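You operate a simulated robot arm through the tools that you are given. There is no shell and no other tool. Be economical: measure what you need, move in short steps, check, and stop when the job is done.

You are at the controls of a simulated robot arm. One attempt, no reset.

## Task
Put the white fan labelled "F-57" from the top of bench four on the board two and the white fan that says "F-63" on the white sheet there. Shut the cupboard door thirty. Put one of the cloth pads from the top of bench six on the blue card on the top of bench one. Put the tall cooler on the clear end of the rub bench away on the shelf two of the tall rack. Open the cupboard door forty, take the tape tab that says "1" from the top of bench eight and leave it on the shelf of cupboard forty and shut the forty again. Open the drawer thirty, fetch the blue adapter and set it in the inside of drawer thirty, then shut the thirty. Any order will do.

The check looks at the end state, three seconds after you hand in, the way a careful person would. Anything else that was tipped, shoved, dropped, spilled or broken makes it a failure. Flat cloth is picked up by pressing the open fingertips on it (5 to 10 N) and closing them slowly along it; thin cloth reads only 2 to 8 mm in the jaws.

## Robot
A 7-joint arm with a fingered hand on a trunk, on a base that drives. Base frame: it is fixed to the floor where the robot stands at the start and does not move with it; the origin is under the middle of the robot, x ahead of it, y to its left, z up. Units: mm, rad, N and s.
With the tool pointing down near the work surface it reaches from about 200 to 640 mm from the robot's upright axis, wherever it stands. Its first joint turns from -2.007 to 2.007 rad. Places, roughly: blue adapter [-2250, 250, 750]; blue card [1750, -2000, 750]; board two [500, -500, 750]; cloth pad [-1000, 0, 750]; cupboard door forty [-2500, 400, 400]; cupboard door thirty [-900, 400, 300]; drawer thirty [-1200, 400, 700]; inside of drawer thirty [-1300, 400, 600]; sheet [750, 0, 750]; shelf of cupboard forty [-2100, 400, 400]; shelf two of the tall rack [4300, -700, 500]; tall cooler (11x5x15 cm) [-1600, 500, 900]; tape tab [-2000, 500, 750]; white fan [500, 0, 750]. Payload 3.1 kg.
The TCP is the grasp point between the finger pads, 22 mm short of the fingertips. In the tool frame z runs along the fingers and y along their closing line. The gripper opens to 112 mm. The gripper's body begins 60 mm behind the TCP. The gripper is a hand of 3 fingers: y runs from the thumb to the fingers, the wrist lies at [0, 0, -218] in the tool frame, and closing takes about 1.5 s.
Orientation is told as [roll, pitch, yaw] about the base's x, y, z axes, in that order, counted from this pose: with the fingers straight down and closing along the base's y, the tool's x points along the base's -x, its y along +y and its z along -z.

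## Interface
- The arm moves only by the tool move_arm. Its argument "rows" is a list of rows, each a list of 6 numbers: the shift along the tool's x, y, z in mm, then the turn, a rotation vector about the tool's x, y, z in rad. In form: [[x, y, z, rx, ry, rz], ...]. A call has 1 to 12 rows; each row shifts and turns the commanded pose from where the row before left it, along the tool's axes as they then stand. "gripper" is the finger opening in mm, from 0 to 112, set as the call begins (left out, the last holds). Rows are played at 5 a second. More than 50 mm and 0.15 rad between two rows, or a gripper value outside its range, and nothing of the call is played. A pose out of reach is approached as far as the arm can. The call stops where the force on the tool passes 40 N (or 10 N more than at its start, if that is more) or the arm is blocked; 0.2 s more then pass. The fingers move at their own pace (about 108 mm/s each) and stop on an object; they squeeze with about 25 N. The grip force told is the motor's: it shows also when the fingers shut on nothing. Time passes only in rows, and 0.2 s behind the last, so rows that do not move let the fingers close. It gives the time, the measured TCP pose, the force on the tool (base axes), the opening and the grip force at its end, in the units of the frame above (readings bear some noise), with the torque about the TCP (base axes, N m) and any sound that the robot's microphone picked up.
- Cameras (640 x 400 px; columns grow to the right, rows downward): "scene" is now at [-13.1, 171.2, 1595]; the picture's right is [0.45, -0.89, 0.00], its down [-0.83, -0.42, -0.36] and it looks along [0.32, 0.16, -0.93] (base axes); focal length 214 px, centre (320, 200). "wrist" rides on the gripper at [66, 3, -81] in the tool frame; the picture's right is [-0.05, 1.00, 0.00], its down [-0.77, -0.04, -0.64] and it looks along [-0.63, -0.03, 0.77] (tool axes); focal length 275 px, centre (320, 200). There is no depth. A picture from a camera that has moved, and an enlarged one, comes with that camera's place and axes in the base frame and with its lens. The place of the scene camera against the robot may be out by one fixed shift of up to 12 mm in any direction.
- get_image(camera): a new picture of that camera. No time passes.
- lift_body(by): slides the trunk up (or, below 0, down) by that many mm; the arm and the scene camera ride with it, the base frame stays. It gives what a move gives, with no picture.
- steer(legs): drives the robot by 1 to 6 legs, each [ahead, left, turn to the left] in mm, mm and rad, along the robot's own axes; the way and the turn of a leg run together, so that a leg with both is an arc; at most 1500 mm and 3.142 rad a leg. The arm and the cameras ride along, it lands a little off, and it stops where it bumps. It gives what a move gives.
- grasp_type(shape): the hand has 3 fingers and takes this shape, open, in about a second: jaw (thumb against the fingers, like two jaws); tri (thumb and two fingers); tip (a fingertip pinch); poke (one finger out to press); point (the index stretched); flat (the hand flat); cup (the hand cupped); fist (a fist). The gripper value then closes the fingers along that shape, each until it touches; the sizes above hold for jaw. It gives what a move gives, with no picture.
- aim_head(pan, tilt): turns the head with the scene camera to pan (to the left, within 2.705 rad either way) and tilt (down, from -0.506 to 1.204), counted from straight ahead of the robot. It gives what a move gives.
- close_up(camera, box): a new picture of the part [left, top, right, bottom] of that camera's present view, enlarged. No time passes.
- finish_job(): hands the job in; it is judged then, once.

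Work in short steps. Places have to be worked out from the pictures, the camera data and where the tool is seen: move nearer, look again, correct. Check each grasp and each placing, and mend what went wrong. You have 493 turns and 254 pictures in all, those below and enlarged ones among them. Open the gripper and draw the arm clear of the work before you hand the job in, unless the task says otherwise; then end with one line.

The tools are called after "Request:" as name(argument=value, ...) on one line, values as JSON. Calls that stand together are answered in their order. move_arm: Moves the arm, as the interface text tells. Its arguments: {"type":"object","properties":{"rows":{"type":"array"},"gripper":{"type":"number"}},"required":["rows"]} The other tools are called the same way: lift_body (by) slides the trunk up or down; grasp_type (shape) gives the hand a shape; steer (legs) drives the base; aim_head (pan, tilt) turns the head that bears the scene camera; get_image (camera) takes a picture; close_up (camera, box) takes an enlarged picture of a part of a camera's view; finish_job () hands the job in.

At the start:

```text
clock: 0.0
position: [-61.1, 336.0, 1021.9]
tool_rot: [-0.001, -0.001, -0.001]
contact_force: [-0.1, -0.5, 0.2]
torque: [0.0, -0.02, 0.01]
gripper_width: 111.9
finger_force: 0.0
shape: jaw
trunk travel left (down, up): [-750.0, 240.0]
robot x, y, heading: [-0.3, -2.7, -0.001]
head pan, tilt: [0.464, 1.201]
```

scene: 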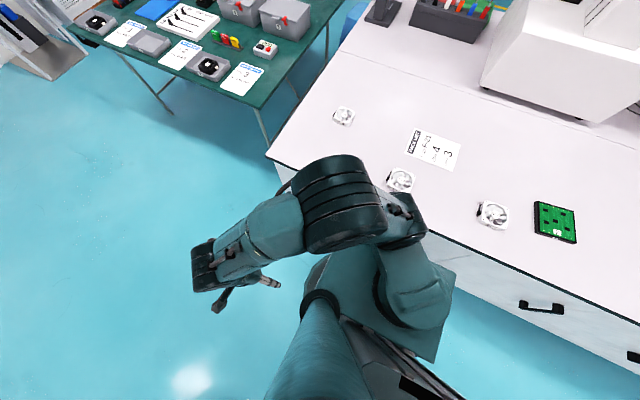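
wrist: 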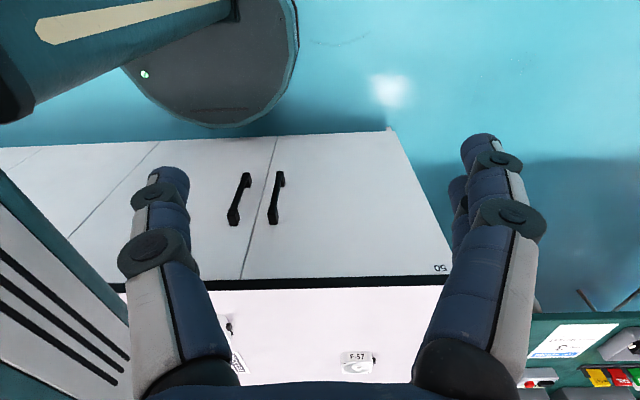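

I see a white bench ahead with three fans, a paper sheet and a green board. First I look at the bench closely to read labels.

Request:
close_up(camera="scene", box=[300, 80, 620, 280])

Request:
aim_head(pan=0, tilt=0.5)

Request:
get_image(camera="scene")

```text
2.00 times, centred on (460, 180) of scene
camera zoom: at [-13.1, 171.2, 1595.0], right [0.45, -0.89, 0.0], down [-0.83, -0.42, -0.36], along [0.32, 0.16, -0.93], focal length 429 px, centre (40, 240)
```

zoom: 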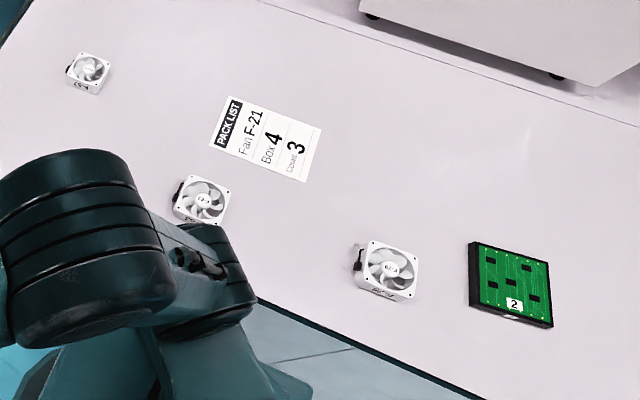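

```text
clock: 1.1
position: [-61.1, 336.7, 1023.2]
tool_rot: [-0.002, -0.001, -0.001]
contact_force: [-0.2, -0.3, 0.5]
torque: [0.01, 0.01, 0.0]
gripper_width: 111.8
finger_force: 0.0
shape: jaw
trunk travel left (down, up): [-750.0, 240.0]
robot x, y, heading: [-2.2, 1.7, 0.003]
head pan, tilt: [0.0, 0.499]
```

```text
250 pictures are left
camera scene: at [27.8, 146.3, 1648.6], right [0.0, -1.0, 0.0], down [-0.48, 0.0, -0.88], along [0.88, 0.0, -0.48], focal length 214 px, centre (320, 200)
```

scene: 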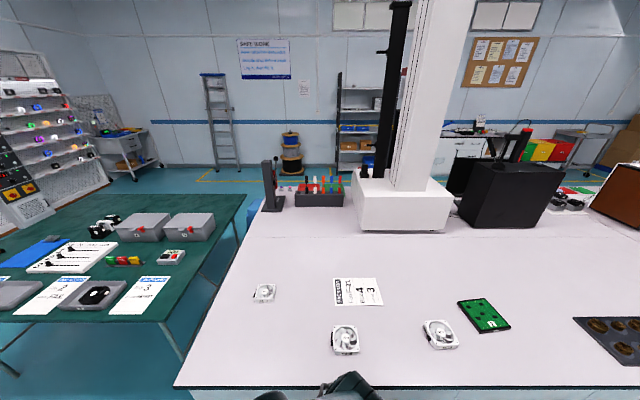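

Left fan seems F-57 (from the wrist view). I read the others' labels.

Request:
close_up(camera="scene", box=[240, 270, 400, 370])

Request:
close_up(camera="scene", box=[400, 280, 528, 360])

```text
4.00 times, centred on (320, 320) of scene
camera zoom: at [27.8, 146.3, 1648.6], right [0.0, -1.0, 0.0], down [-0.48, 0.0, -0.88], along [0.88, 0.0, -0.48], focal length 858 px, centre (320, -280)
```

zoom: 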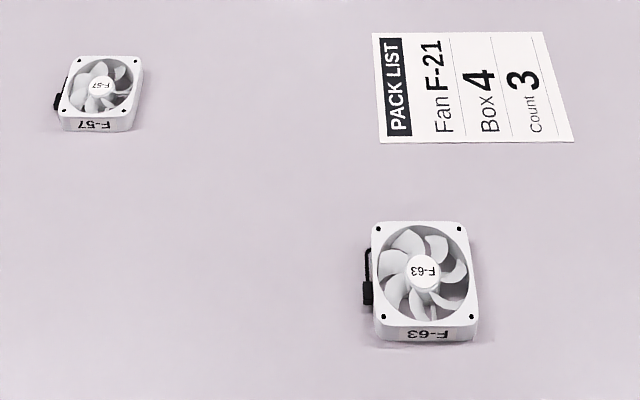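

```text
5.00 times, centred on (464, 320) of scene
camera zoom: at [27.8, 146.3, 1648.6], right [0.0, -1.0, 0.0], down [-0.48, 0.0, -0.88], along [0.88, 0.0, -0.48], focal length 1072 px, centre (-400, -400)
```

zoom: 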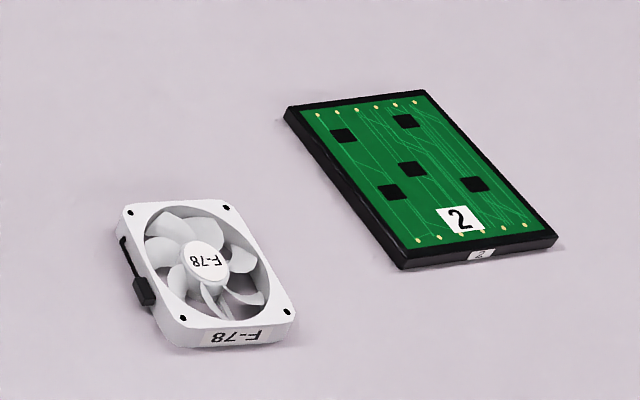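

Fans: F-63 ≈ (507,46), F-57 ≈ (718,408), sheet centre ≈ (734,-44), board two ≈ (598,-557). Now I survey the room all round.

Request:
aim_head(pan=1.4, tilt=0.5)

Request:
get_image(camera="scene")

Request:
aim_head(pan=2.7, tilt=0.5)

Request:
get_image(camera="scene")

Request:
aim_head(pan=-2.7, tilt=0.5)

Request:
get_image(camera="scene")

Request:
aim_head(pan=-1.4, tilt=0.5)

Request:
get_image(camera="scene")

```text
clock: 2.6
position: [-60.4, 336.5, 1023.2]
tool_rot: [-0.001, 0.0, 0.0]
contact_force: [-0.3, 1.5, 0.8]
torque: [-0.01, -0.02, -0.02]
gripper_width: 112.0
finger_force: 0.1
shape: jaw
trunk travel left (down, up): [-750.0, 240.0]
robot x, y, heading: [2.5, 3.1, -0.001]
head pan, tilt: [1.4, 0.499]
```

```text
247 pictures are left
camera scene: at [-47.6, 235.8, 1648.7], right [0.99, -0.17, 0.0], down [-0.08, -0.47, -0.88], along [0.15, 0.86, -0.48], focal length 214 px, centre (320, 200)
```

scene: 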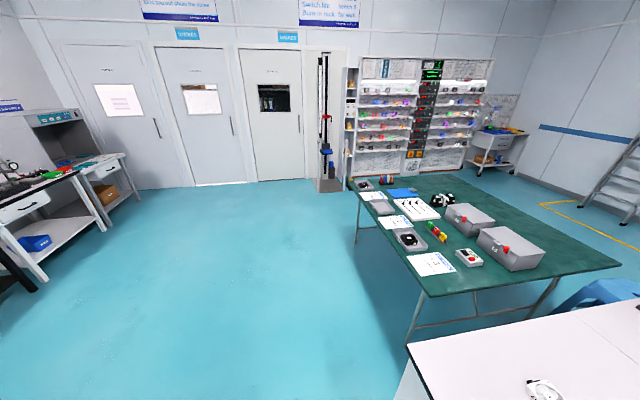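

```text
clock: 4.1
position: [-60.9, 337.1, 1023.9]
tool_rot: [-0.002, -0.001, 0.0]
contact_force: [0.7, -0.4, 0.2]
torque: [-0.01, 0.01, -0.04]
gripper_width: 112.3
finger_force: 0.1
shape: jaw
trunk travel left (down, up): [-750.0, 240.0]
robot x, y, heading: [3.4, -2.3, -0.0]
head pan, tilt: [2.7, 0.499]
```

```text
246 pictures are left
camera scene: at [-145.4, 185.2, 1648.7], right [0.43, 0.9, 0.0], down [0.43, -0.21, -0.88], along [-0.79, 0.38, -0.48], focal length 214 px, centre (320, 200)
```

scene: 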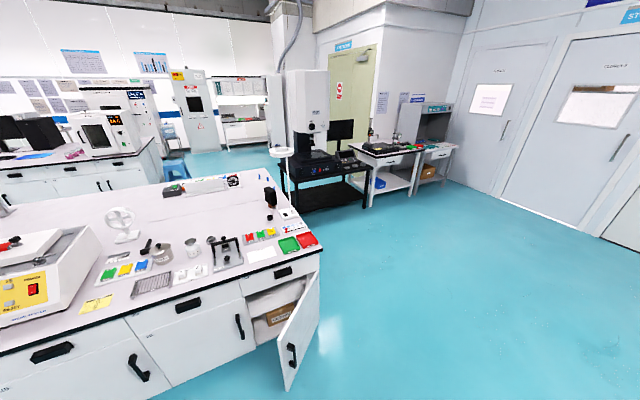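

```text
clock: 8.3
position: [-59.6, 335.9, 1023.0]
tool_rot: [-0.002, 0.0, 0.001]
contact_force: [0.2, -0.2, 0.4]
torque: [0.01, 0.01, -0.01]
gripper_width: 111.7
finger_force: 0.2
shape: jaw
trunk travel left (down, up): [-750.0, 240.0]
robot x, y, heading: [-1.3, 0.0, -0.001]
head pan, tilt: [-2.7, 0.499]
```

```text
245 pictures are left
camera scene: at [-145.4, 107.3, 1648.7], right [-0.43, 0.9, 0.0], down [0.43, 0.2, -0.88], along [-0.79, -0.38, -0.48], focal length 214 px, centre (320, 200)
```

scene: 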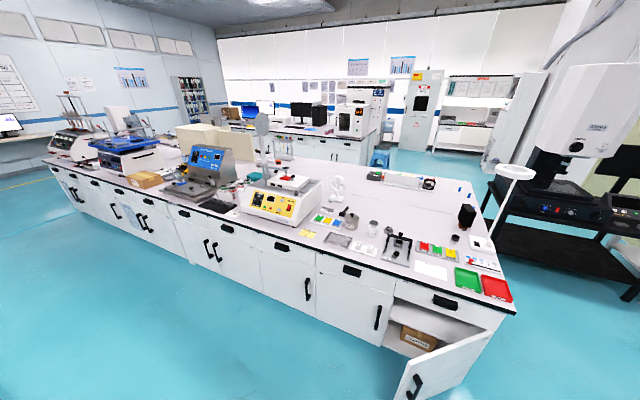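

```text
clock: 9.7
position: [-60.9, 336.9, 1023.1]
tool_rot: [0.0, 0.002, 0.0]
contact_force: [0.4, -0.4, 0.5]
torque: [-0.01, -0.02, -0.03]
gripper_width: 111.8
finger_force: 0.0
shape: jaw
trunk travel left (down, up): [-750.0, 240.0]
robot x, y, heading: [-0.6, 1.8, 0.002]
head pan, tilt: [-1.4, 0.499]
```

```text
244 pictures are left
camera scene: at [-47.8, 56.5, 1648.7], right [-0.99, -0.17, 0.0], down [-0.08, 0.47, -0.88], along [0.15, -0.87, -0.48], focal length 214 px, centre (320, 200)
```

scene: 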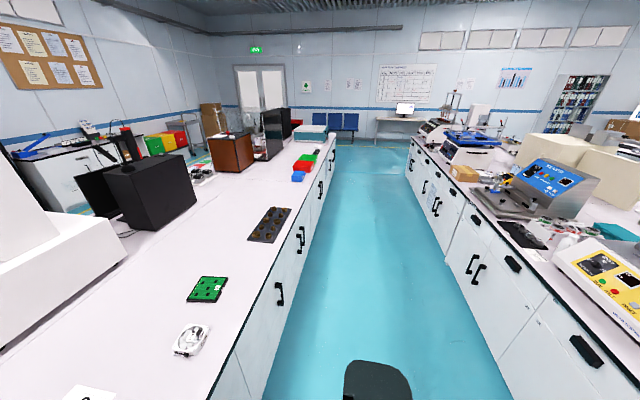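

The bench behind carries the black cooler at its far end, with the open door below. I start with the fans: swing the arm round to the front.

Request:
move_arm(rows=[[-48.4, 5.3, 0, 0, 0, 0.1428], [-48.4, 5.3, 0, 0, 0, 0.1428], [-48.4, 5.3, 0, 0, 0, 0.1428], [-48.4, 5.3, 0, 0, 0, 0.1428], [-48.4, 5.3, 0, 0, 0, 0.1428], [-48.4, 5.3, 0, 0, 0, 0.1428], [-48.4, 5.3, 0, 0, 0, 0.1428], [-48.4, 5.3, 0, 0, 0, 0.1428], [-48.4, 5.3, 0, 0, 0, 0.1428], [-48.4, 5.3, 0, 0, 0, 0.1428], [-48.4, 5.3, 0, 0, 0, 0.1428]], gripper=112)

Request:
get_image(camera="wrist")

```text
clock: 12.1
position: [335.0, 58.6, 1023.9]
tool_rot: [0.001, 0.0, -1.571]
contact_force: [-0.7, 0.3, 0.6]
torque: [0.03, 0.0, 0.01]
gripper_width: 111.9
finger_force: 0.1
shape: jaw
trunk travel left (down, up): [-750.0, 240.0]
robot x, y, heading: [2.5, -2.3, 0.002]
head pan, tilt: [-1.4, 0.499]
```

```text
243 pictures are left
camera wrist: at [339.5, 125.4, 1104.5], right [1.0, -0.05, 0.0], down [-0.04, -0.77, 0.64], along [-0.03, -0.64, -0.77], focal length 275 px, centre (320, 200)
```

wrist: 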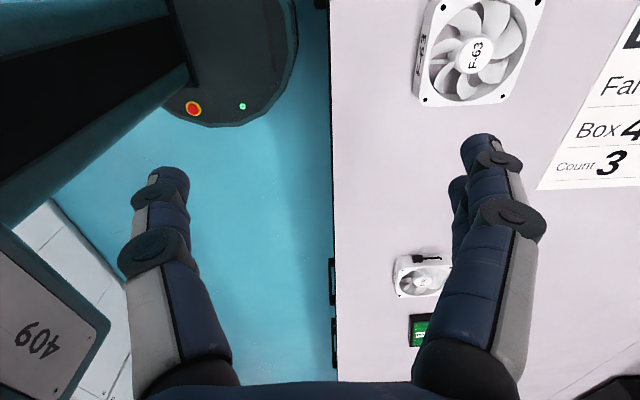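

F-63 at about (507,50). I move above it and descend part-way to z≈830.

Request:
move_arm(rows=[[-3, 43, 0, 0, 0, 0], [-3, 43, 0, 0, 0, 0], [-3, 43, 0, 0, 0, 0], [0, 43, 0, 0, 0, 0], [0, 0, 49, 0, 0, 0], [0, 0, 49, 0, 0, 0], [0, 0, 49, 0, 0, 0], [0, 0, 47, 0, 0, 0]])

Request:
get_image(camera="wrist")

```text
clock: 13.9
position: [504.9, 51.1, 830.3]
tool_rot: [0.002, -0.001, -1.569]
contact_force: [2.1, 0.3, 21.5]
torque: [0.0, 1.75, 0.04]
gripper_width: 111.8
finger_force: 0.0
shape: jaw
trunk travel left (down, up): [-750.0, 240.0]
robot x, y, heading: [-0.0, -0.6, -0.005]
head pan, tilt: [-1.4, 0.499]
```

```text
242 pictures are left
camera wrist: at [508.9, 118.6, 910.6], right [1.0, -0.05, 0.0], down [-0.04, -0.77, 0.64], along [-0.03, -0.64, -0.77], focal length 275 px, centre (320, 200)
```

wrist: 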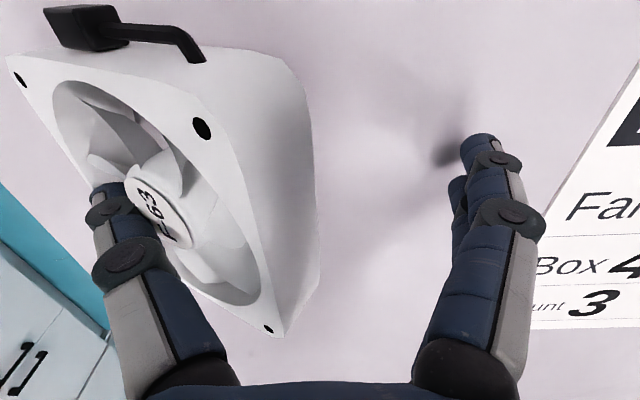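

Contact 21 N: the thumb landed on the fan and tipped it – the bench is higher than assumed. I lift slowly straight up so it settles back.

Request:
move_arm(rows=[[0, 0, -5, 0, 0, 0], [0, 0, -5, 0, 0, 0], [0, 0, -5, 0, 0, 0], [0, 0, -8, 0, 0, 0], [0, 0, -8, 0, 0, 0], [0, 0, -10, 0, 0, 0], [0, 0, -20, 0, 0, 0], [0, 0, -40, 0, 0, 0]])

Request:
get_image(camera="wrist")

Request:
aim_head(pan=0, tilt=0.8)

Request:
get_image(camera="scene")

```text
clock: 15.7
position: [509.0, 52.5, 931.2]
tool_rot: [-0.003, -0.002, -1.572]
contact_force: [-0.1, 0.0, 0.0]
torque: [-0.01, 0.03, 0.01]
gripper_width: 112.0
finger_force: 0.1
shape: jaw
trunk travel left (down, up): [-750.0, 240.0]
robot x, y, heading: [-1.7, -1.9, -0.001]
head pan, tilt: [-1.4, 0.499]
```

```text
241 pictures are left
camera wrist: at [511.5, 119.9, 1011.5], right [1.0, -0.05, 0.0], down [-0.04, -0.77, 0.64], along [-0.03, -0.64, -0.77], focal length 275 px, centre (320, 200)
```

wrist: 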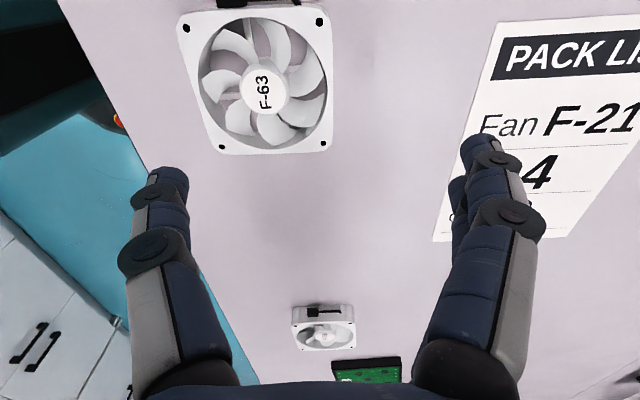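

```text
clock: 17.3
position: [510.6, 51.9, 929.9]
tool_rot: [-0.002, -0.001, -1.571]
contact_force: [0.4, 0.2, -0.4]
torque: [-0.02, 0.01, -0.01]
gripper_width: 112.0
finger_force: 0.0
shape: jaw
trunk travel left (down, up): [-750.0, 240.0]
robot x, y, heading: [1.5, -0.6, -0.003]
head pan, tilt: [0.0, 0.799]
```

```text
240 pictures are left
camera scene: at [17.8, 145.9, 1622.8], right [0.0, -1.0, 0.0], down [-0.72, 0.0, -0.7], along [0.7, 0.0, -0.72], focal length 214 px, centre (320, 200)
```

scene: 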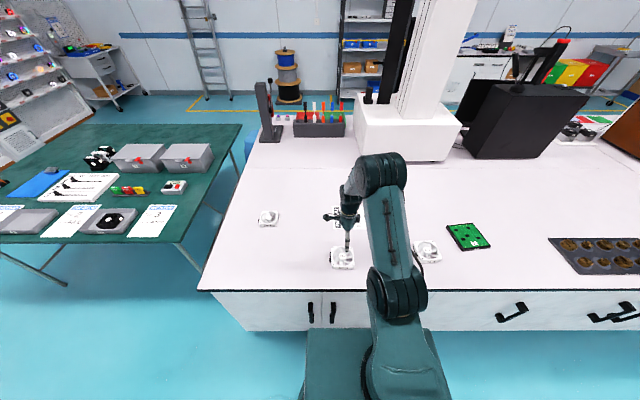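

The fan fell back flat. Triangulating the two wrist views puts its top at z≈838, centre (474,65); bench ≈ 812. I shift over it at z≈890 and look.

Request:
move_arm(rows=[[13, -36, 0, 0, 0, 0], [0, 0, 20, 0, 0, 0], [0, 0, 20, 0, 0, 0]])

Request:
get_image(camera="wrist")

```text
clock: 18.1
position: [471.9, 65.2, 889.2]
tool_rot: [0.002, -0.003, -1.571]
contact_force: [0.6, -0.5, 0.3]
torque: [0.01, -0.02, 0.0]
gripper_width: 112.1
finger_force: 0.1
shape: jaw
trunk travel left (down, up): [-750.0, 240.0]
robot x, y, heading: [0.8, -2.6, 0.005]
head pan, tilt: [0.0, 0.799]
```

```text
239 pictures are left
camera wrist: at [475.8, 132.7, 970.1], right [1.0, -0.05, 0.0], down [-0.04, -0.77, 0.64], along [-0.03, -0.64, -0.77], focal length 275 px, centre (320, 200)
```

wrist: 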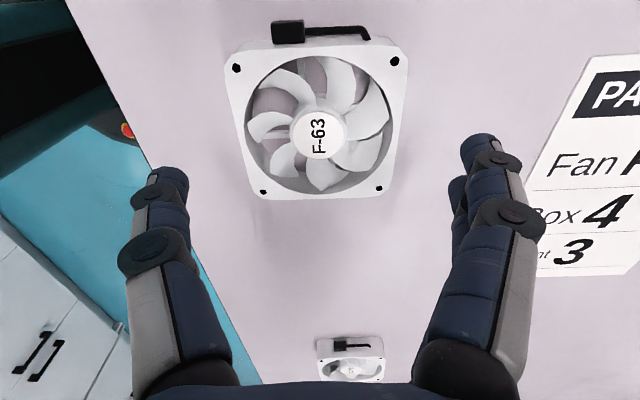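

Aligned with hub at (471,69). I descend to z≈838 in small rows.

Request:
move_arm(rows=[[4, 0, 13, 0, 0, 0], [0, 0, 13, 0, 0, 0], [0, 0, 10, 0, 0, 0], [0, 0, 8, 0, 0, 0], [0, 0, 6, 0, 0, 0]])

Request:
get_image(camera="wrist")

```text
clock: 19.3
position: [472.1, 69.5, 840.3]
tool_rot: [0.0, -0.003, -1.571]
contact_force: [0.0, -0.2, 0.3]
torque: [-0.07, -0.03, -0.03]
gripper_width: 112.1
finger_force: 0.0
shape: jaw
trunk travel left (down, up): [-750.0, 240.0]
robot x, y, heading: [-0.3, 0.8, 0.004]
head pan, tilt: [0.0, 0.799]
```

```text
238 pictures are left
camera wrist: at [475.9, 136.3, 920.4], right [1.0, -0.05, 0.0], down [-0.04, -0.77, 0.64], along [-0.03, -0.64, -0.77], focal length 275 px, centre (320, 200)
```

wrist: 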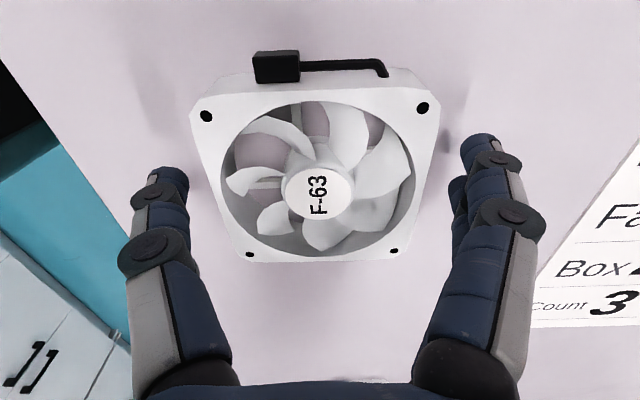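

Fan top is about 833, hub y≈67. I lower 5 mm more and close.

Request:
move_arm(rows=[[-2, 0, 3, 0, 0, 0], [0, 0, 3, 0, 0, 0]])

Request:
move_arm(rows=[[0, 0, 0, 0, 0, 0], [0, 0, 0, 0, 0, 0], [0, 0, 0, 0, 0, 0], [0, 0, 0, 0, 0, 0], [0, 0, 0, 0, 0, 0], [0, 0, 0, 0, 0, 0], [0, 0, 0, 0, 0, 0], [0, 0, 0, 0, 0, 0]], gripper=70)

```text
clock: 19.9
position: [472.6, 67.1, 833.8]
tool_rot: [0.0, -0.003, -1.572]
contact_force: [-0.3, 0.7, 0.9]
torque: [-0.04, 0.02, -0.01]
gripper_width: 112.1
finger_force: 0.2
shape: jaw
trunk travel left (down, up): [-750.0, 240.0]
robot x, y, heading: [-2.4, 0.3, 0.001]
head pan, tilt: [0.0, 0.799]
```

```text
clock: 21.7
position: [471.8, 66.9, 834.5]
tool_rot: [0.0, -0.002, -1.571]
contact_force: [-0.2, 0.1, 0.3]
torque: [-0.02, -0.02, 0.0]
gripper_width: 85.0
finger_force: 25.4
shape: jaw
trunk travel left (down, up): [-750.0, 240.0]
robot x, y, heading: [-0.6, 0.8, 0.002]
head pan, tilt: [0.0, 0.799]
```

Gripped at 85 mm. Lift 70 mm, then creep the base 55 mm ahead.

Request:
move_arm(rows=[[0, 0, -20, 0, 0, 0], [0, 0, -25, 0, 0, 0], [0, 0, -25, 0, 0, 0]])

Request:
steer(legs=[[55, 0, 0]])

Request:
get_image(camera="wrist")

Request:
get_image(camera="scene")

```text
clock: 22.5
position: [473.1, 67.8, 905.2]
tool_rot: [-0.001, -0.002, -1.57]
contact_force: [-0.3, 0.3, -1.7]
torque: [0.01, -0.01, -0.02]
gripper_width: 85.0
finger_force: 25.0
shape: jaw
trunk travel left (down, up): [-750.0, 240.0]
robot x, y, heading: [5.5, -1.0, 0.003]
head pan, tilt: [0.0, 0.799]
```

```text
clock: 23.4
position: [528.3, 68.5, 904.5]
tool_rot: [-0.001, -0.002, -1.572]
contact_force: [-0.1, 0.6, 0.0]
torque: [-0.01, 0.01, 0.03]
gripper_width: 85.1
finger_force: 25.0
shape: jaw
trunk travel left (down, up): [-750.0, 240.0]
robot x, y, heading: [52.4, -0.5, -0.005]
head pan, tilt: [0.0, 0.799]
```

```text
237 pictures are left
camera wrist: at [531.7, 134.9, 984.4], right [1.0, -0.05, 0.0], down [-0.03, -0.77, 0.64], along [-0.03, -0.64, -0.77], focal length 275 px, centre (320, 200)
```

wrist: 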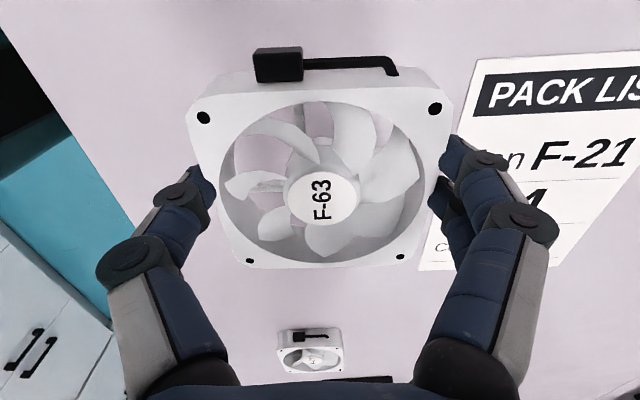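

```text
236 pictures are left
camera scene: at [74.8, 146.1, 1622.7], right [0.0, -1.0, 0.0], down [-0.72, 0.0, -0.7], along [0.7, 0.0, -0.72], focal length 214 px, centre (320, 200)
```

scene: 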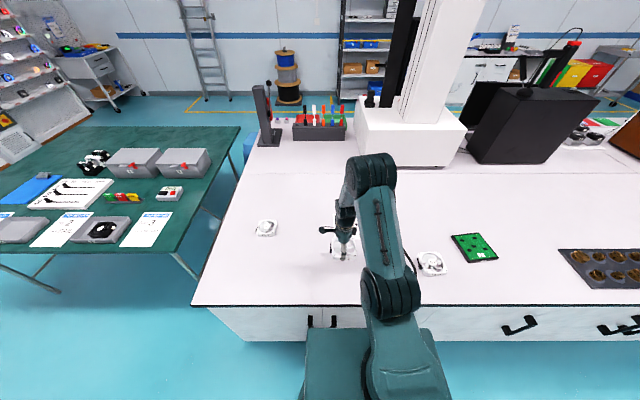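

Sheet spans about x 622–767, y −114…91. I carry the fan to (682,-15) and lower to z≈845.

Request:
move_arm(rows=[[-21, 38.5, 0, 0, 0, 0], [-21, 38.5, 0, 0, 0, 0], [-21, 38.5, 0, 0, 0, 0], [-20.5, 38.5, 0, 0, 0, 0], [0, 0, 30, 0, 0, 0], [0, 0, 30, 0, 0, 0]])

Request:
get_image(camera="wrist")

```text
clock: 24.8
position: [682.3, -16.6, 842.7]
tool_rot: [-0.002, -0.003, -1.571]
contact_force: [0.4, 0.2, -1.0]
torque: [0.01, -0.02, 0.0]
gripper_width: 85.0
finger_force: 24.9
shape: jaw
trunk travel left (down, up): [-750.0, 240.0]
robot x, y, heading: [56.6, -1.8, 0.002]
head pan, tilt: [0.0, 0.799]
```

```text
235 pictures are left
camera wrist: at [685.7, 51.2, 923.6], right [1.0, -0.05, 0.0], down [-0.03, -0.77, 0.64], along [-0.03, -0.64, -0.77], focal length 275 px, centre (320, 200)
```

wrist: 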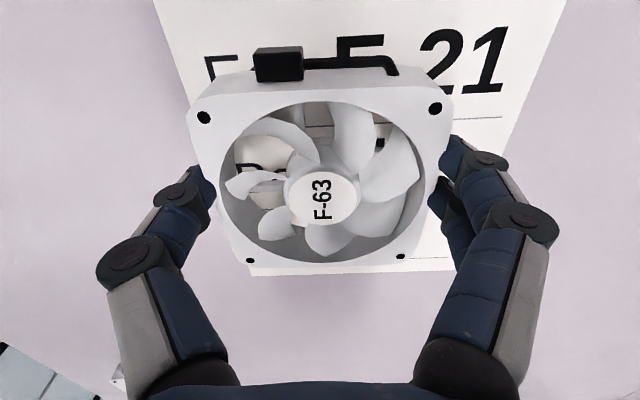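

Fan is over the sheet; lower with a slight +x nudge until contact.

Request:
move_arm(rows=[[0, 6, 3, 0, 0, 0], [0, 0, 3, 0, 0, 0], [0, 0, 2, 0, 0, 0]])

```text
clock: 25.6
position: [687.6, -15.3, 836.1]
tool_rot: [0.002, -0.001, -1.571]
contact_force: [-0.6, 0.3, -0.9]
torque: [0.0, -0.04, -0.02]
gripper_width: 84.8
finger_force: 25.2
shape: jaw
trunk travel left (down, up): [-750.0, 240.0]
robot x, y, heading: [58.8, 3.5, -0.001]
head pan, tilt: [0.0, 0.799]
```

Go the last millimetres, then release.

Request:
move_arm(rows=[[0, 0, 1.5, 0, 0, 0], [0, 0, 1, 0, 0, 0], [0, 0, 0, 0, 0, 0]])

Request:
move_arm(rows=[[0, 0, 0, 0, 0, 0], [0, 0, 0, 0, 0, 0], [0, 0, 0, 0, 0, 0], [0, 0, 0, 0, 0, 0], [0, 0, 0, 0, 0, 0], [0, 0, 0, 0, 0, 0]], gripper=112)

Request:
move_arm(rows=[[0, 0, -20, 0, 0, 0], [0, 0, -40, 0, 0, 0], [0, 0, -40, 0, 0, 0]])

Request:
get_image(camera="wrist")

```text
clock: 26.4
position: [687.3, -15.3, 835.8]
tool_rot: [0.001, -0.001, -1.572]
contact_force: [1.1, 0.1, 8.7]
torque: [0.02, -0.01, 0.0]
gripper_width: 85.3
finger_force: 25.6
shape: jaw
trunk travel left (down, up): [-750.0, 240.0]
robot x, y, heading: [51.9, -0.1, -0.003]
head pan, tilt: [0.0, 0.799]
```

```text
clock: 27.8
position: [687.2, -15.3, 834.2]
tool_rot: [0.001, -0.001, -1.571]
contact_force: [-0.3, 0.2, 0.5]
torque: [0.01, -0.03, -0.02]
gripper_width: 112.0
finger_force: 0.0
shape: jaw
trunk travel left (down, up): [-750.0, 240.0]
robot x, y, heading: [53.7, 2.4, 0.002]
head pan, tilt: [0.0, 0.799]
```

```text
clock: 28.6
position: [686.0, -14.5, 934.1]
tool_rot: [-0.002, -0.001, -1.571]
contact_force: [0.3, 0.2, -0.3]
torque: [-0.02, 0.0, -0.02]
gripper_width: 111.7
finger_force: 0.1
shape: jaw
trunk travel left (down, up): [-750.0, 240.0]
robot x, y, heading: [53.8, -3.0, 0.0]
head pan, tilt: [0.0, 0.799]
```

```text
234 pictures are left
camera wrist: at [690.0, 52.1, 1014.9], right [1.0, -0.05, 0.0], down [-0.03, -0.77, 0.64], along [-0.03, -0.64, -0.77], focal length 275 px, centre (320, 200)
```

wrist: 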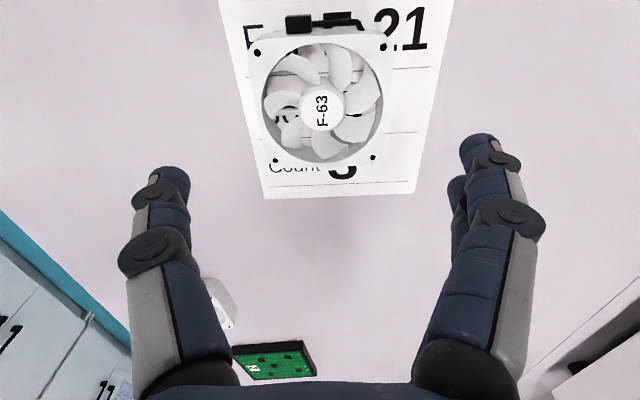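

F-63 sits well within the sheet. Now drive left 395 mm to F-57 (est. (668,403)).

Request:
steer(legs=[[0, 400, 0]])

Request:
get_image(camera="wrist")

```text
clock: 31.1
position: [687.7, 392.6, 934.6]
tool_rot: [0.001, -0.004, -1.568]
contact_force: [0.1, 0.9, -0.5]
torque: [-0.03, 0.01, -0.01]
gripper_width: 111.8
finger_force: 0.1
shape: jaw
trunk travel left (down, up): [-750.0, 240.0]
robot x, y, heading: [50.4, 405.4, 0.0]
head pan, tilt: [0.0, 0.799]
```

```text
233 pictures are left
camera wrist: at [690.6, 459.3, 1014.3], right [1.0, -0.05, 0.0], down [-0.03, -0.77, 0.64], along [-0.03, -0.64, -0.77], focal length 275 px, centre (320, 200)
```

wrist: 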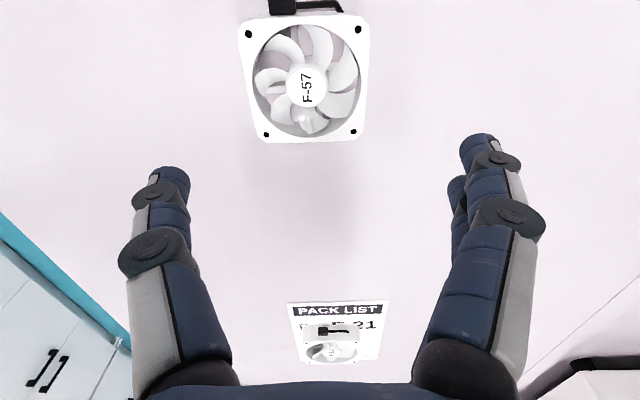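

F-57 at about (679,405). Position and descend to z≈834.

Request:
move_arm(rows=[[12, -8.5, 0, 0, 0, 0], [0, 0, 35, 0, 0, 0], [0, 0, 25, 0, 0, 0], [0, 0, 15, 0, 0, 0], [0, 0, 12, 0, 0, 0], [0, 0, 7, 0, 0, 0], [0, 0, 5, 0, 0, 0]])

Request:
get_image(camera="wrist")

```text
clock: 32.7
position: [679.3, 404.1, 835.4]
tool_rot: [-0.002, -0.002, -1.568]
contact_force: [-0.5, 0.3, 0.0]
torque: [-0.01, 0.03, 0.0]
gripper_width: 111.8
finger_force: 0.2
shape: jaw
trunk travel left (down, up): [-750.0, 240.0]
robot x, y, heading: [54.7, 405.6, 0.003]
head pan, tilt: [0.0, 0.799]
```

```text
232 pictures are left
camera wrist: at [682.6, 470.6, 915.5], right [1.0, -0.05, 0.0], down [-0.03, -0.77, 0.64], along [-0.03, -0.64, -0.77], focal length 275 px, centre (320, 200)
```

wrist: 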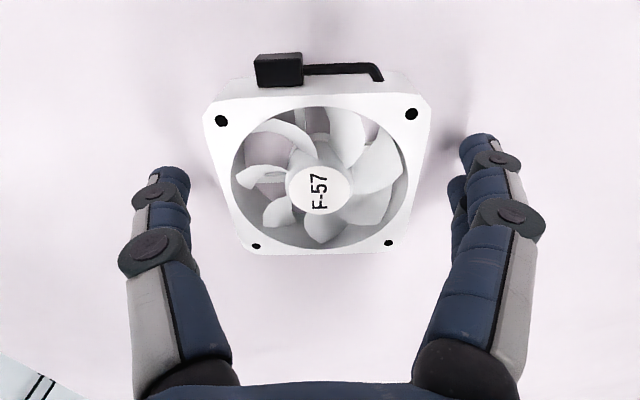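

Good; close on it and lift.

Request:
move_arm(rows=[[2, 0, 1, 0, 0, 0], [0, 0, 0, 0, 0, 0], [0, 0, 0, 0, 0, 0], [0, 0, 0, 0, 0, 0], [0, 0, 0, 0, 0, 0], [0, 0, 0, 0, 0, 0], [0, 0, 0, 0, 0, 0], [0, 0, 0, 0, 0, 0]], gripper=65)

Request:
move_arm(rows=[[0, 0, -20, 0, 0, 0], [0, 0, -40, 0, 0, 0], [0, 0, -40, 0, 0, 0]])

Request:
get_image(camera="wrist")

```text
clock: 34.5
position: [679.0, 406.2, 832.8]
tool_rot: [0.0, -0.002, -1.57]
contact_force: [0.5, -0.4, 0.3]
torque: [0.05, 0.0, 0.0]
gripper_width: 73.5
finger_force: 25.1
shape: jaw
trunk travel left (down, up): [-750.0, 240.0]
robot x, y, heading: [57.2, 405.7, 0.001]
head pan, tilt: [0.0, 0.799]
```

```text
clock: 35.3
position: [677.9, 405.4, 934.9]
tool_rot: [0.001, -0.003, -1.568]
contact_force: [-0.6, -0.1, -0.4]
torque: [0.01, -0.04, 0.0]
gripper_width: 73.7
finger_force: 24.3
shape: jaw
trunk travel left (down, up): [-750.0, 240.0]
robot x, y, heading: [55.8, 404.5, -0.001]
head pan, tilt: [0.0, 0.799]
```

```text
231 pictures are left
camera wrist: at [681.4, 473.4, 1014.7], right [1.0, -0.05, 0.0], down [-0.03, -0.77, 0.64], along [-0.03, -0.64, -0.77], focal length 275 px, centre (320, 200)
```

wrist: 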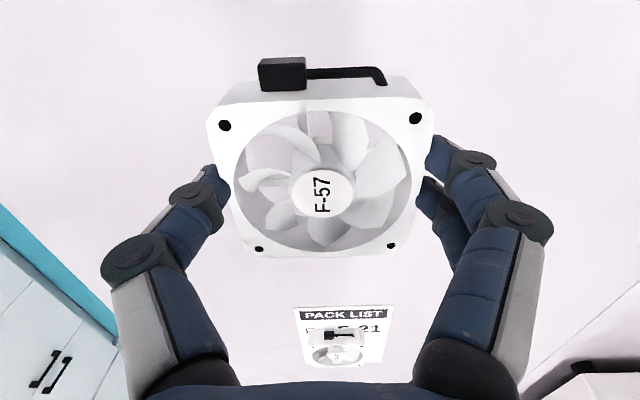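

Held at 73.6 mm. Back off a bit and drive right to board two.

Request:
steer(legs=[[-60, 0, 0], [0, -870, 0]])

Request:
get_image(camera="wrist")

Request:
get_image(camera="scene")

```text
clock: 40.5
position: [621.2, -463.1, 933.8]
tool_rot: [0.001, -0.003, -1.566]
contact_force: [-0.1, 0.4, -0.2]
torque: [0.0, -0.01, -0.03]
gripper_width: 73.5
finger_force: 24.5
shape: jaw
trunk travel left (down, up): [-750.0, 240.0]
robot x, y, heading: [-3.3, -468.3, 0.006]
head pan, tilt: [0.0, 0.799]
```

```text
230 pictures are left
camera wrist: at [624.2, -396.4, 1014.0], right [1.0, -0.04, 0.0], down [-0.03, -0.77, 0.64], along [-0.03, -0.64, -0.77], focal length 275 px, centre (320, 200)
```

wrist: 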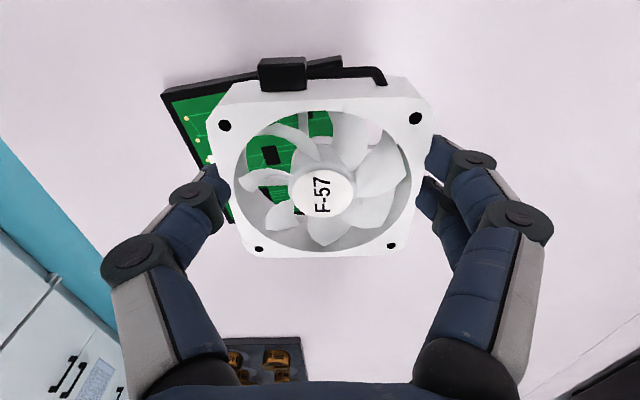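

```text
229 pictures are left
camera scene: at [14.6, -319.8, 1622.8], right [0.0, -1.0, 0.0], down [-0.72, 0.0, -0.7], along [0.7, 0.0, -0.72], focal length 214 px, centre (320, 200)
```

scene: 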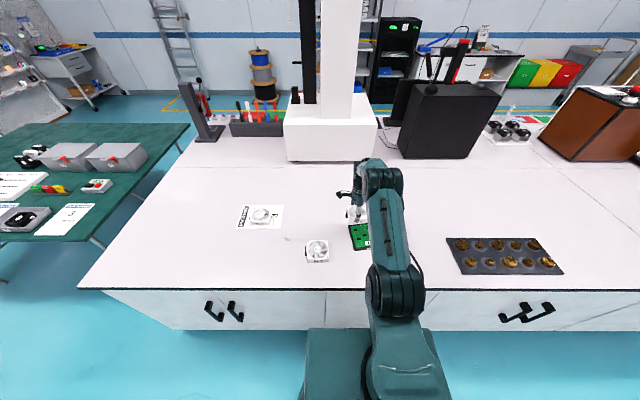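

Board centre ≈ (583,-512). Move over it and lower to 865, then look.

Request:
move_arm(rows=[[-25, -19, 0, 0, 0, 0], [-24, -19, 0, 0, 0, 0], [0, 0, 35, 0, 0, 0], [0, 0, 34, 0, 0, 0]])

Request:
get_image(camera="wrist")

```text
clock: 41.5
position: [583.5, -513.8, 862.7]
tool_rot: [0.0, -0.003, -1.564]
contact_force: [0.8, -0.4, -1.0]
torque: [0.01, -0.02, 0.01]
gripper_width: 73.7
finger_force: 25.1
shape: jaw
trunk travel left (down, up): [-750.0, 240.0]
robot x, y, heading: [-3.5, -466.6, 0.003]
head pan, tilt: [0.0, 0.799]
```

```text
228 pictures are left
camera wrist: at [586.6, -445.6, 944.6], right [1.0, -0.04, 0.0], down [-0.03, -0.77, 0.64], along [-0.03, -0.64, -0.77], focal length 275 px, centre (320, 200)
```

wrist: 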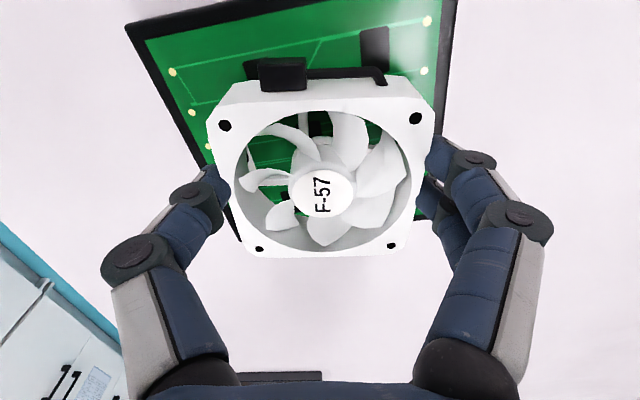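

Fan is over the board centre. Lower gently until contact.

Request:
move_arm(rows=[[2, -5, 4, 0, 0, 0], [0, 0, 4, 0, 0, 0], [0, 0, 2, 0, 0, 0]])

Request:
move_arm(rows=[[0, 0, 2, 0, 0, 0], [0, 0, 0, 0, 0, 0]])

Request:
move_arm(rows=[[0, 0, 2, 0, 0, 0], [0, 0, 0, 0, 0, 0]])

Request:
move_arm(rows=[[0, 0, 2, 0, 0, 0], [0, 0, 0, 0, 0, 0]])

```text
clock: 42.3
position: [578.5, -510.7, 855.9]
tool_rot: [-0.001, -0.002, -1.566]
contact_force: [0.1, 1.0, -0.5]
torque: [0.0, -0.01, -0.04]
gripper_width: 73.8
finger_force: 25.0
shape: jaw
trunk travel left (down, up): [-750.0, 240.0]
robot x, y, heading: [-1.2, -467.2, 0.003]
head pan, tilt: [0.0, 0.799]
```

```text
clock: 42.9
position: [577.9, -510.6, 852.7]
tool_rot: [0.0, -0.002, -1.564]
contact_force: [0.0, -0.9, 0.6]
torque: [-0.02, 0.02, 0.01]
gripper_width: 73.6
finger_force: 24.8
shape: jaw
trunk travel left (down, up): [-750.0, 240.0]
robot x, y, heading: [-2.0, -467.1, 0.01]
head pan, tilt: [0.0, 0.799]
```

```text
clock: 43.5
position: [577.8, -510.3, 849.8]
tool_rot: [0.001, -0.002, -1.566]
contact_force: [0.0, -0.6, -0.6]
torque: [-0.01, 0.0, -0.02]
gripper_width: 73.8
finger_force: 25.6
shape: jaw
trunk travel left (down, up): [-750.0, 240.0]
robot x, y, heading: [-1.3, -463.2, 0.003]
head pan, tilt: [0.0, 0.799]
```

```text
clock: 44.1
position: [577.5, -510.6, 849.1]
tool_rot: [0.003, -0.002, -1.565]
contact_force: [0.9, 0.4, 7.8]
torque: [0.02, 0.01, 0.01]
gripper_width: 73.8
finger_force: 24.4
shape: jaw
trunk travel left (down, up): [-750.0, 240.0]
robot x, y, heading: [2.4, -462.9, 0.009]
head pan, tilt: [0.0, 0.799]
```

Contact (8 N). Release and lift.

Request:
move_arm(rows=[[0, 0, 0, 0, 0, 0], [0, 0, 0, 0, 0, 0], [0, 0, 0, 0, 0, 0], [0, 0, 0, 0, 0, 0], [0, 0, 0, 0, 0, 0], [0, 0, 0, 0, 0, 0]], gripper=112)

Request:
move_arm(rows=[[0, 0, -20, 0, 0, 0], [0, 0, -40, 0, 0, 0], [0, 0, -40, 0, 0, 0], [0, 0, -40, 0, 0, 0]])

Request:
get_image(camera="wrist")

```text
clock: 45.5
position: [577.8, -511.1, 849.9]
tool_rot: [0.0, -0.001, -1.566]
contact_force: [1.1, -0.5, -0.2]
torque: [0.0, 0.02, -0.01]
gripper_width: 111.8
finger_force: 0.0
shape: jaw
trunk travel left (down, up): [-750.0, 240.0]
robot x, y, heading: [-2.6, -463.5, 0.008]
head pan, tilt: [0.0, 0.799]
```

```text
clock: 46.5
position: [577.5, -511.3, 987.4]
tool_rot: [-0.002, -0.003, -1.564]
contact_force: [-0.7, 0.4, -0.2]
torque: [0.03, -0.01, 0.02]
gripper_width: 112.0
finger_force: 0.1
shape: jaw
trunk travel left (down, up): [-750.0, 240.0]
robot x, y, heading: [-1.9, -464.5, 0.002]
head pan, tilt: [0.0, 0.799]
```

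```text
227 pictures are left
camera wrist: at [580.2, -443.4, 1068.6], right [1.0, -0.04, 0.0], down [-0.03, -0.77, 0.64], along [-0.03, -0.64, -0.77], focal length 275 px, centre (320, 200)
```

wrist: 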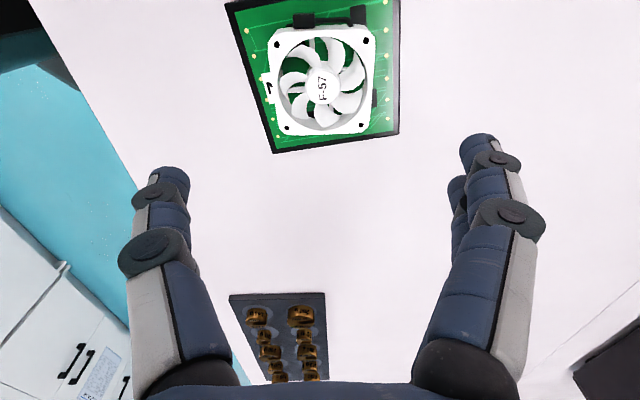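

Fan F-57 is on board two. Retract the arm and look back at the other bench.

Request:
move_arm(rows=[[10, -45, 0, 0, 0, 0], [10, -45, 0, 0, 0, 0], [10, -45, 0, 0, 0, 0], [10, -45, 0, 0, 0, 0], [10, -45, 0, 0, 0, 0]])

Request:
aim_head(pan=2.7, tilt=0.7)

Request:
get_image(camera="scene")

```text
clock: 47.7
position: [353.5, -447.1, 988.8]
tool_rot: [0.001, -0.011, -1.531]
contact_force: [-1.7, -4.3, -0.1]
torque: [0.35, -0.17, -0.04]
gripper_width: 112.1
finger_force: 0.1
shape: jaw
trunk travel left (down, up): [-750.0, 240.0]
robot x, y, heading: [-3.7, -465.6, 0.003]
head pan, tilt: [0.0, 0.799]
```

```text
clock: 50.1
position: [355.8, -452.9, 989.7]
tool_rot: [0.0, -0.001, -1.524]
contact_force: [-0.3, 0.8, 0.7]
torque: [0.0, -0.01, -0.02]
gripper_width: 112.0
finger_force: 0.0
shape: jaw
trunk travel left (down, up): [-750.0, 240.0]
robot x, y, heading: [-1.7, -464.3, 0.007]
head pan, tilt: [2.7, 0.7]
```

```text
226 pictures are left
camera scene: at [-143.3, -283.7, 1631.0], right [0.42, 0.91, 0.0], down [0.58, -0.27, -0.76], along [-0.69, 0.32, -0.64], focal length 214 px, centre (320, 200)
```

scene: 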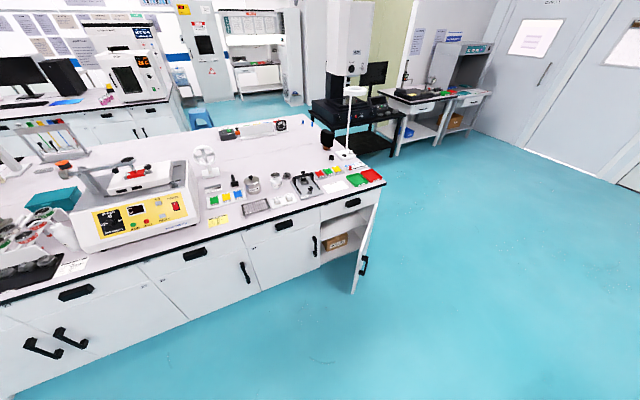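

Bench six front edge is near x≈-1050. I turn round and drive toward it (to about (-480, 0)).

Request:
steer(legs=[[0, 0, 3.14], [400, 0, 0], [0, -465, 0]])

Request:
aim_head(pan=0, tilt=0.75)

Request:
get_image(camera="scene")

```text
clock: 62.4
position: [-763.0, -10.4, 989.1]
tool_rot: [0.001, -0.002, 1.585]
contact_force: [-0.1, 0.5, 0.2]
torque: [-0.02, 0.01, -0.02]
gripper_width: 112.0
finger_force: 0.0
shape: jaw
trunk travel left (down, up): [-750.0, 240.0]
robot x, y, heading: [-406.8, -6.4, -3.127]
head pan, tilt: [2.7, 0.7]
```

```text
clock: 64.8
position: [-762.3, -10.9, 988.4]
tool_rot: [-0.001, -0.002, 1.583]
contact_force: [1.1, 0.0, 0.6]
torque: [0.0, -0.02, -0.01]
gripper_width: 112.1
finger_force: 0.1
shape: jaw
trunk travel left (down, up): [-750.0, 240.0]
robot x, y, heading: [-404.9, -3.5, -3.132]
head pan, tilt: [0.0, 0.75]
```

```text
225 pictures are left
camera scene: at [-430.6, -163.3, 1626.7], right [-0.01, 1.0, 0.0], down [0.68, 0.01, -0.73], along [-0.73, -0.01, -0.68], focal length 214 px, centre (320, 200)
```

scene: 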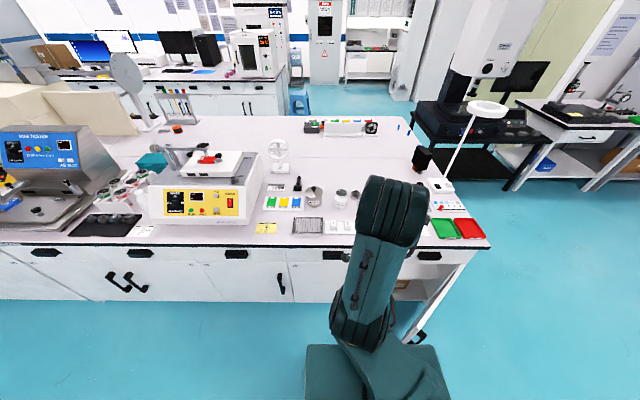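

Zoom in on the bench top to identify pads.

Request:
close_up(camera="scene", box=[240, 150, 400, 250])

Request:
close_up(camera="scene", box=[400, 150, 528, 230])

Request:
close_up(camera="scene", box=[280, 100, 440, 200])

Request:
close_up(camera="scene", box=[60, 140, 220, 240])

```text
4.00 times, centred on (320, 200) of scene
camera zoom: at [-430.6, -163.3, 1626.7], right [-0.01, 1.0, 0.0], down [0.68, 0.01, -0.73], along [-0.73, -0.01, -0.68], focal length 858 px, centre (320, 200)
```

zoom: 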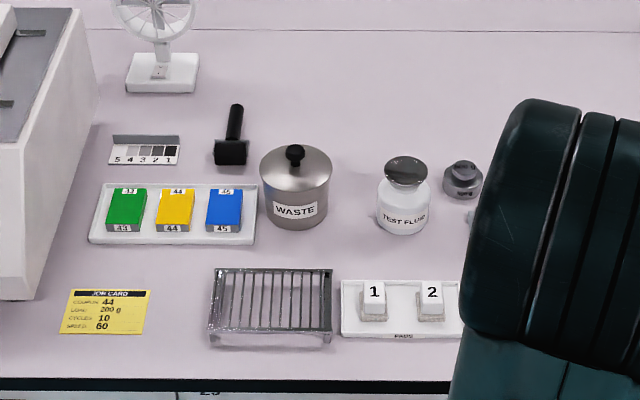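

```text
5.00 times, centred on (464, 190) of scene
camera zoom: at [-430.6, -163.3, 1626.7], right [-0.01, 1.0, 0.0], down [0.68, 0.01, -0.73], along [-0.73, -0.01, -0.68], focal length 1072 px, centre (-400, 250)
```

zoom: 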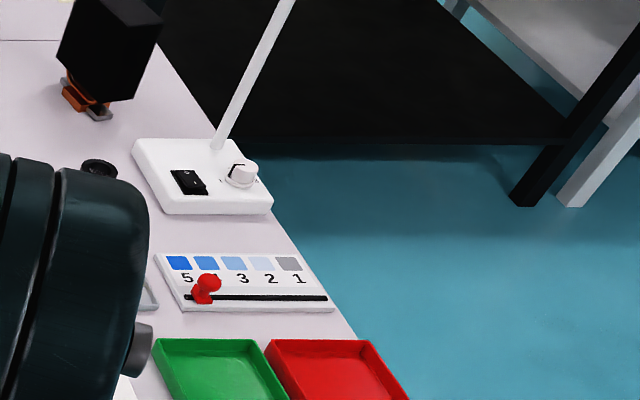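

```text
4.00 times, centred on (360, 150) of scene
camera zoom: at [-430.6, -163.3, 1626.7], right [-0.01, 1.0, 0.0], down [0.68, 0.01, -0.73], along [-0.73, -0.01, -0.68], focal length 858 px, centre (160, 400)
```

zoom: 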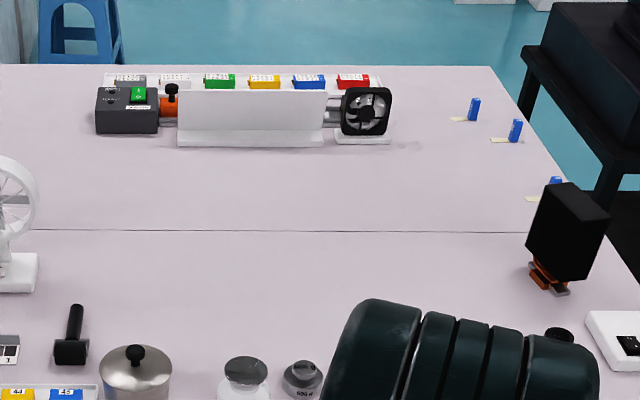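

```text
4.00 times, centred on (140, 190) of scene
camera zoom: at [-430.6, -163.3, 1626.7], right [-0.01, 1.0, 0.0], down [0.68, 0.01, -0.73], along [-0.73, -0.01, -0.68], focal length 858 px, centre (1040, 240)
```

zoom: 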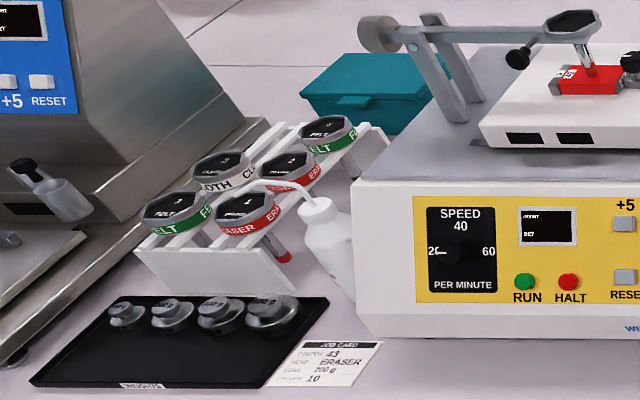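

A "PADS" tray with pads 1 and 2 sits near the front edge at ≈(-1110,-110). Drive nearer and look with the wrist.

Request:
steer(legs=[[150, 70, 0]])

Request:
move_arm(rows=[[0, 45, 0, 0, 0, 0], [0, 45, 0, 0, 0, 0], [0, 45, 0, 0, 0, 0]])

Request:
get_image(camera="wrist")

```text
clock: 66.2
position: [-912.3, -83.0, 988.2]
tool_rot: [-0.002, -0.003, 1.585]
contact_force: [0.5, 0.0, -0.3]
torque: [0.0, -0.02, 0.0]
gripper_width: 112.0
finger_force: 0.0
shape: jaw
trunk travel left (down, up): [-750.0, 240.0]
robot x, y, heading: [-555.2, -75.6, -3.127]
head pan, tilt: [0.0, 0.75]
```

```text
clock: 67.0
position: [-1047.1, -82.7, 989.6]
tool_rot: [-0.002, -0.001, 1.584]
contact_force: [-0.6, 0.1, 0.4]
torque: [-0.01, -0.04, 0.05]
gripper_width: 112.0
finger_force: 0.1
shape: jaw
trunk travel left (down, up): [-750.0, 240.0]
robot x, y, heading: [-555.7, -78.6, -3.13]
head pan, tilt: [0.0, 0.75]
```

```text
220 pictures are left
camera wrist: at [-1049.6, -148.8, 1070.2], right [-1.0, 0.03, 0.0], down [0.03, 0.77, 0.64], along [0.02, 0.64, -0.77], focal length 275 px, centre (320, 200)
```

wrist: 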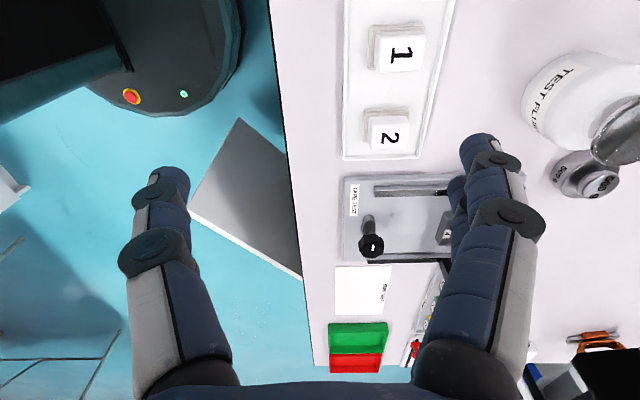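

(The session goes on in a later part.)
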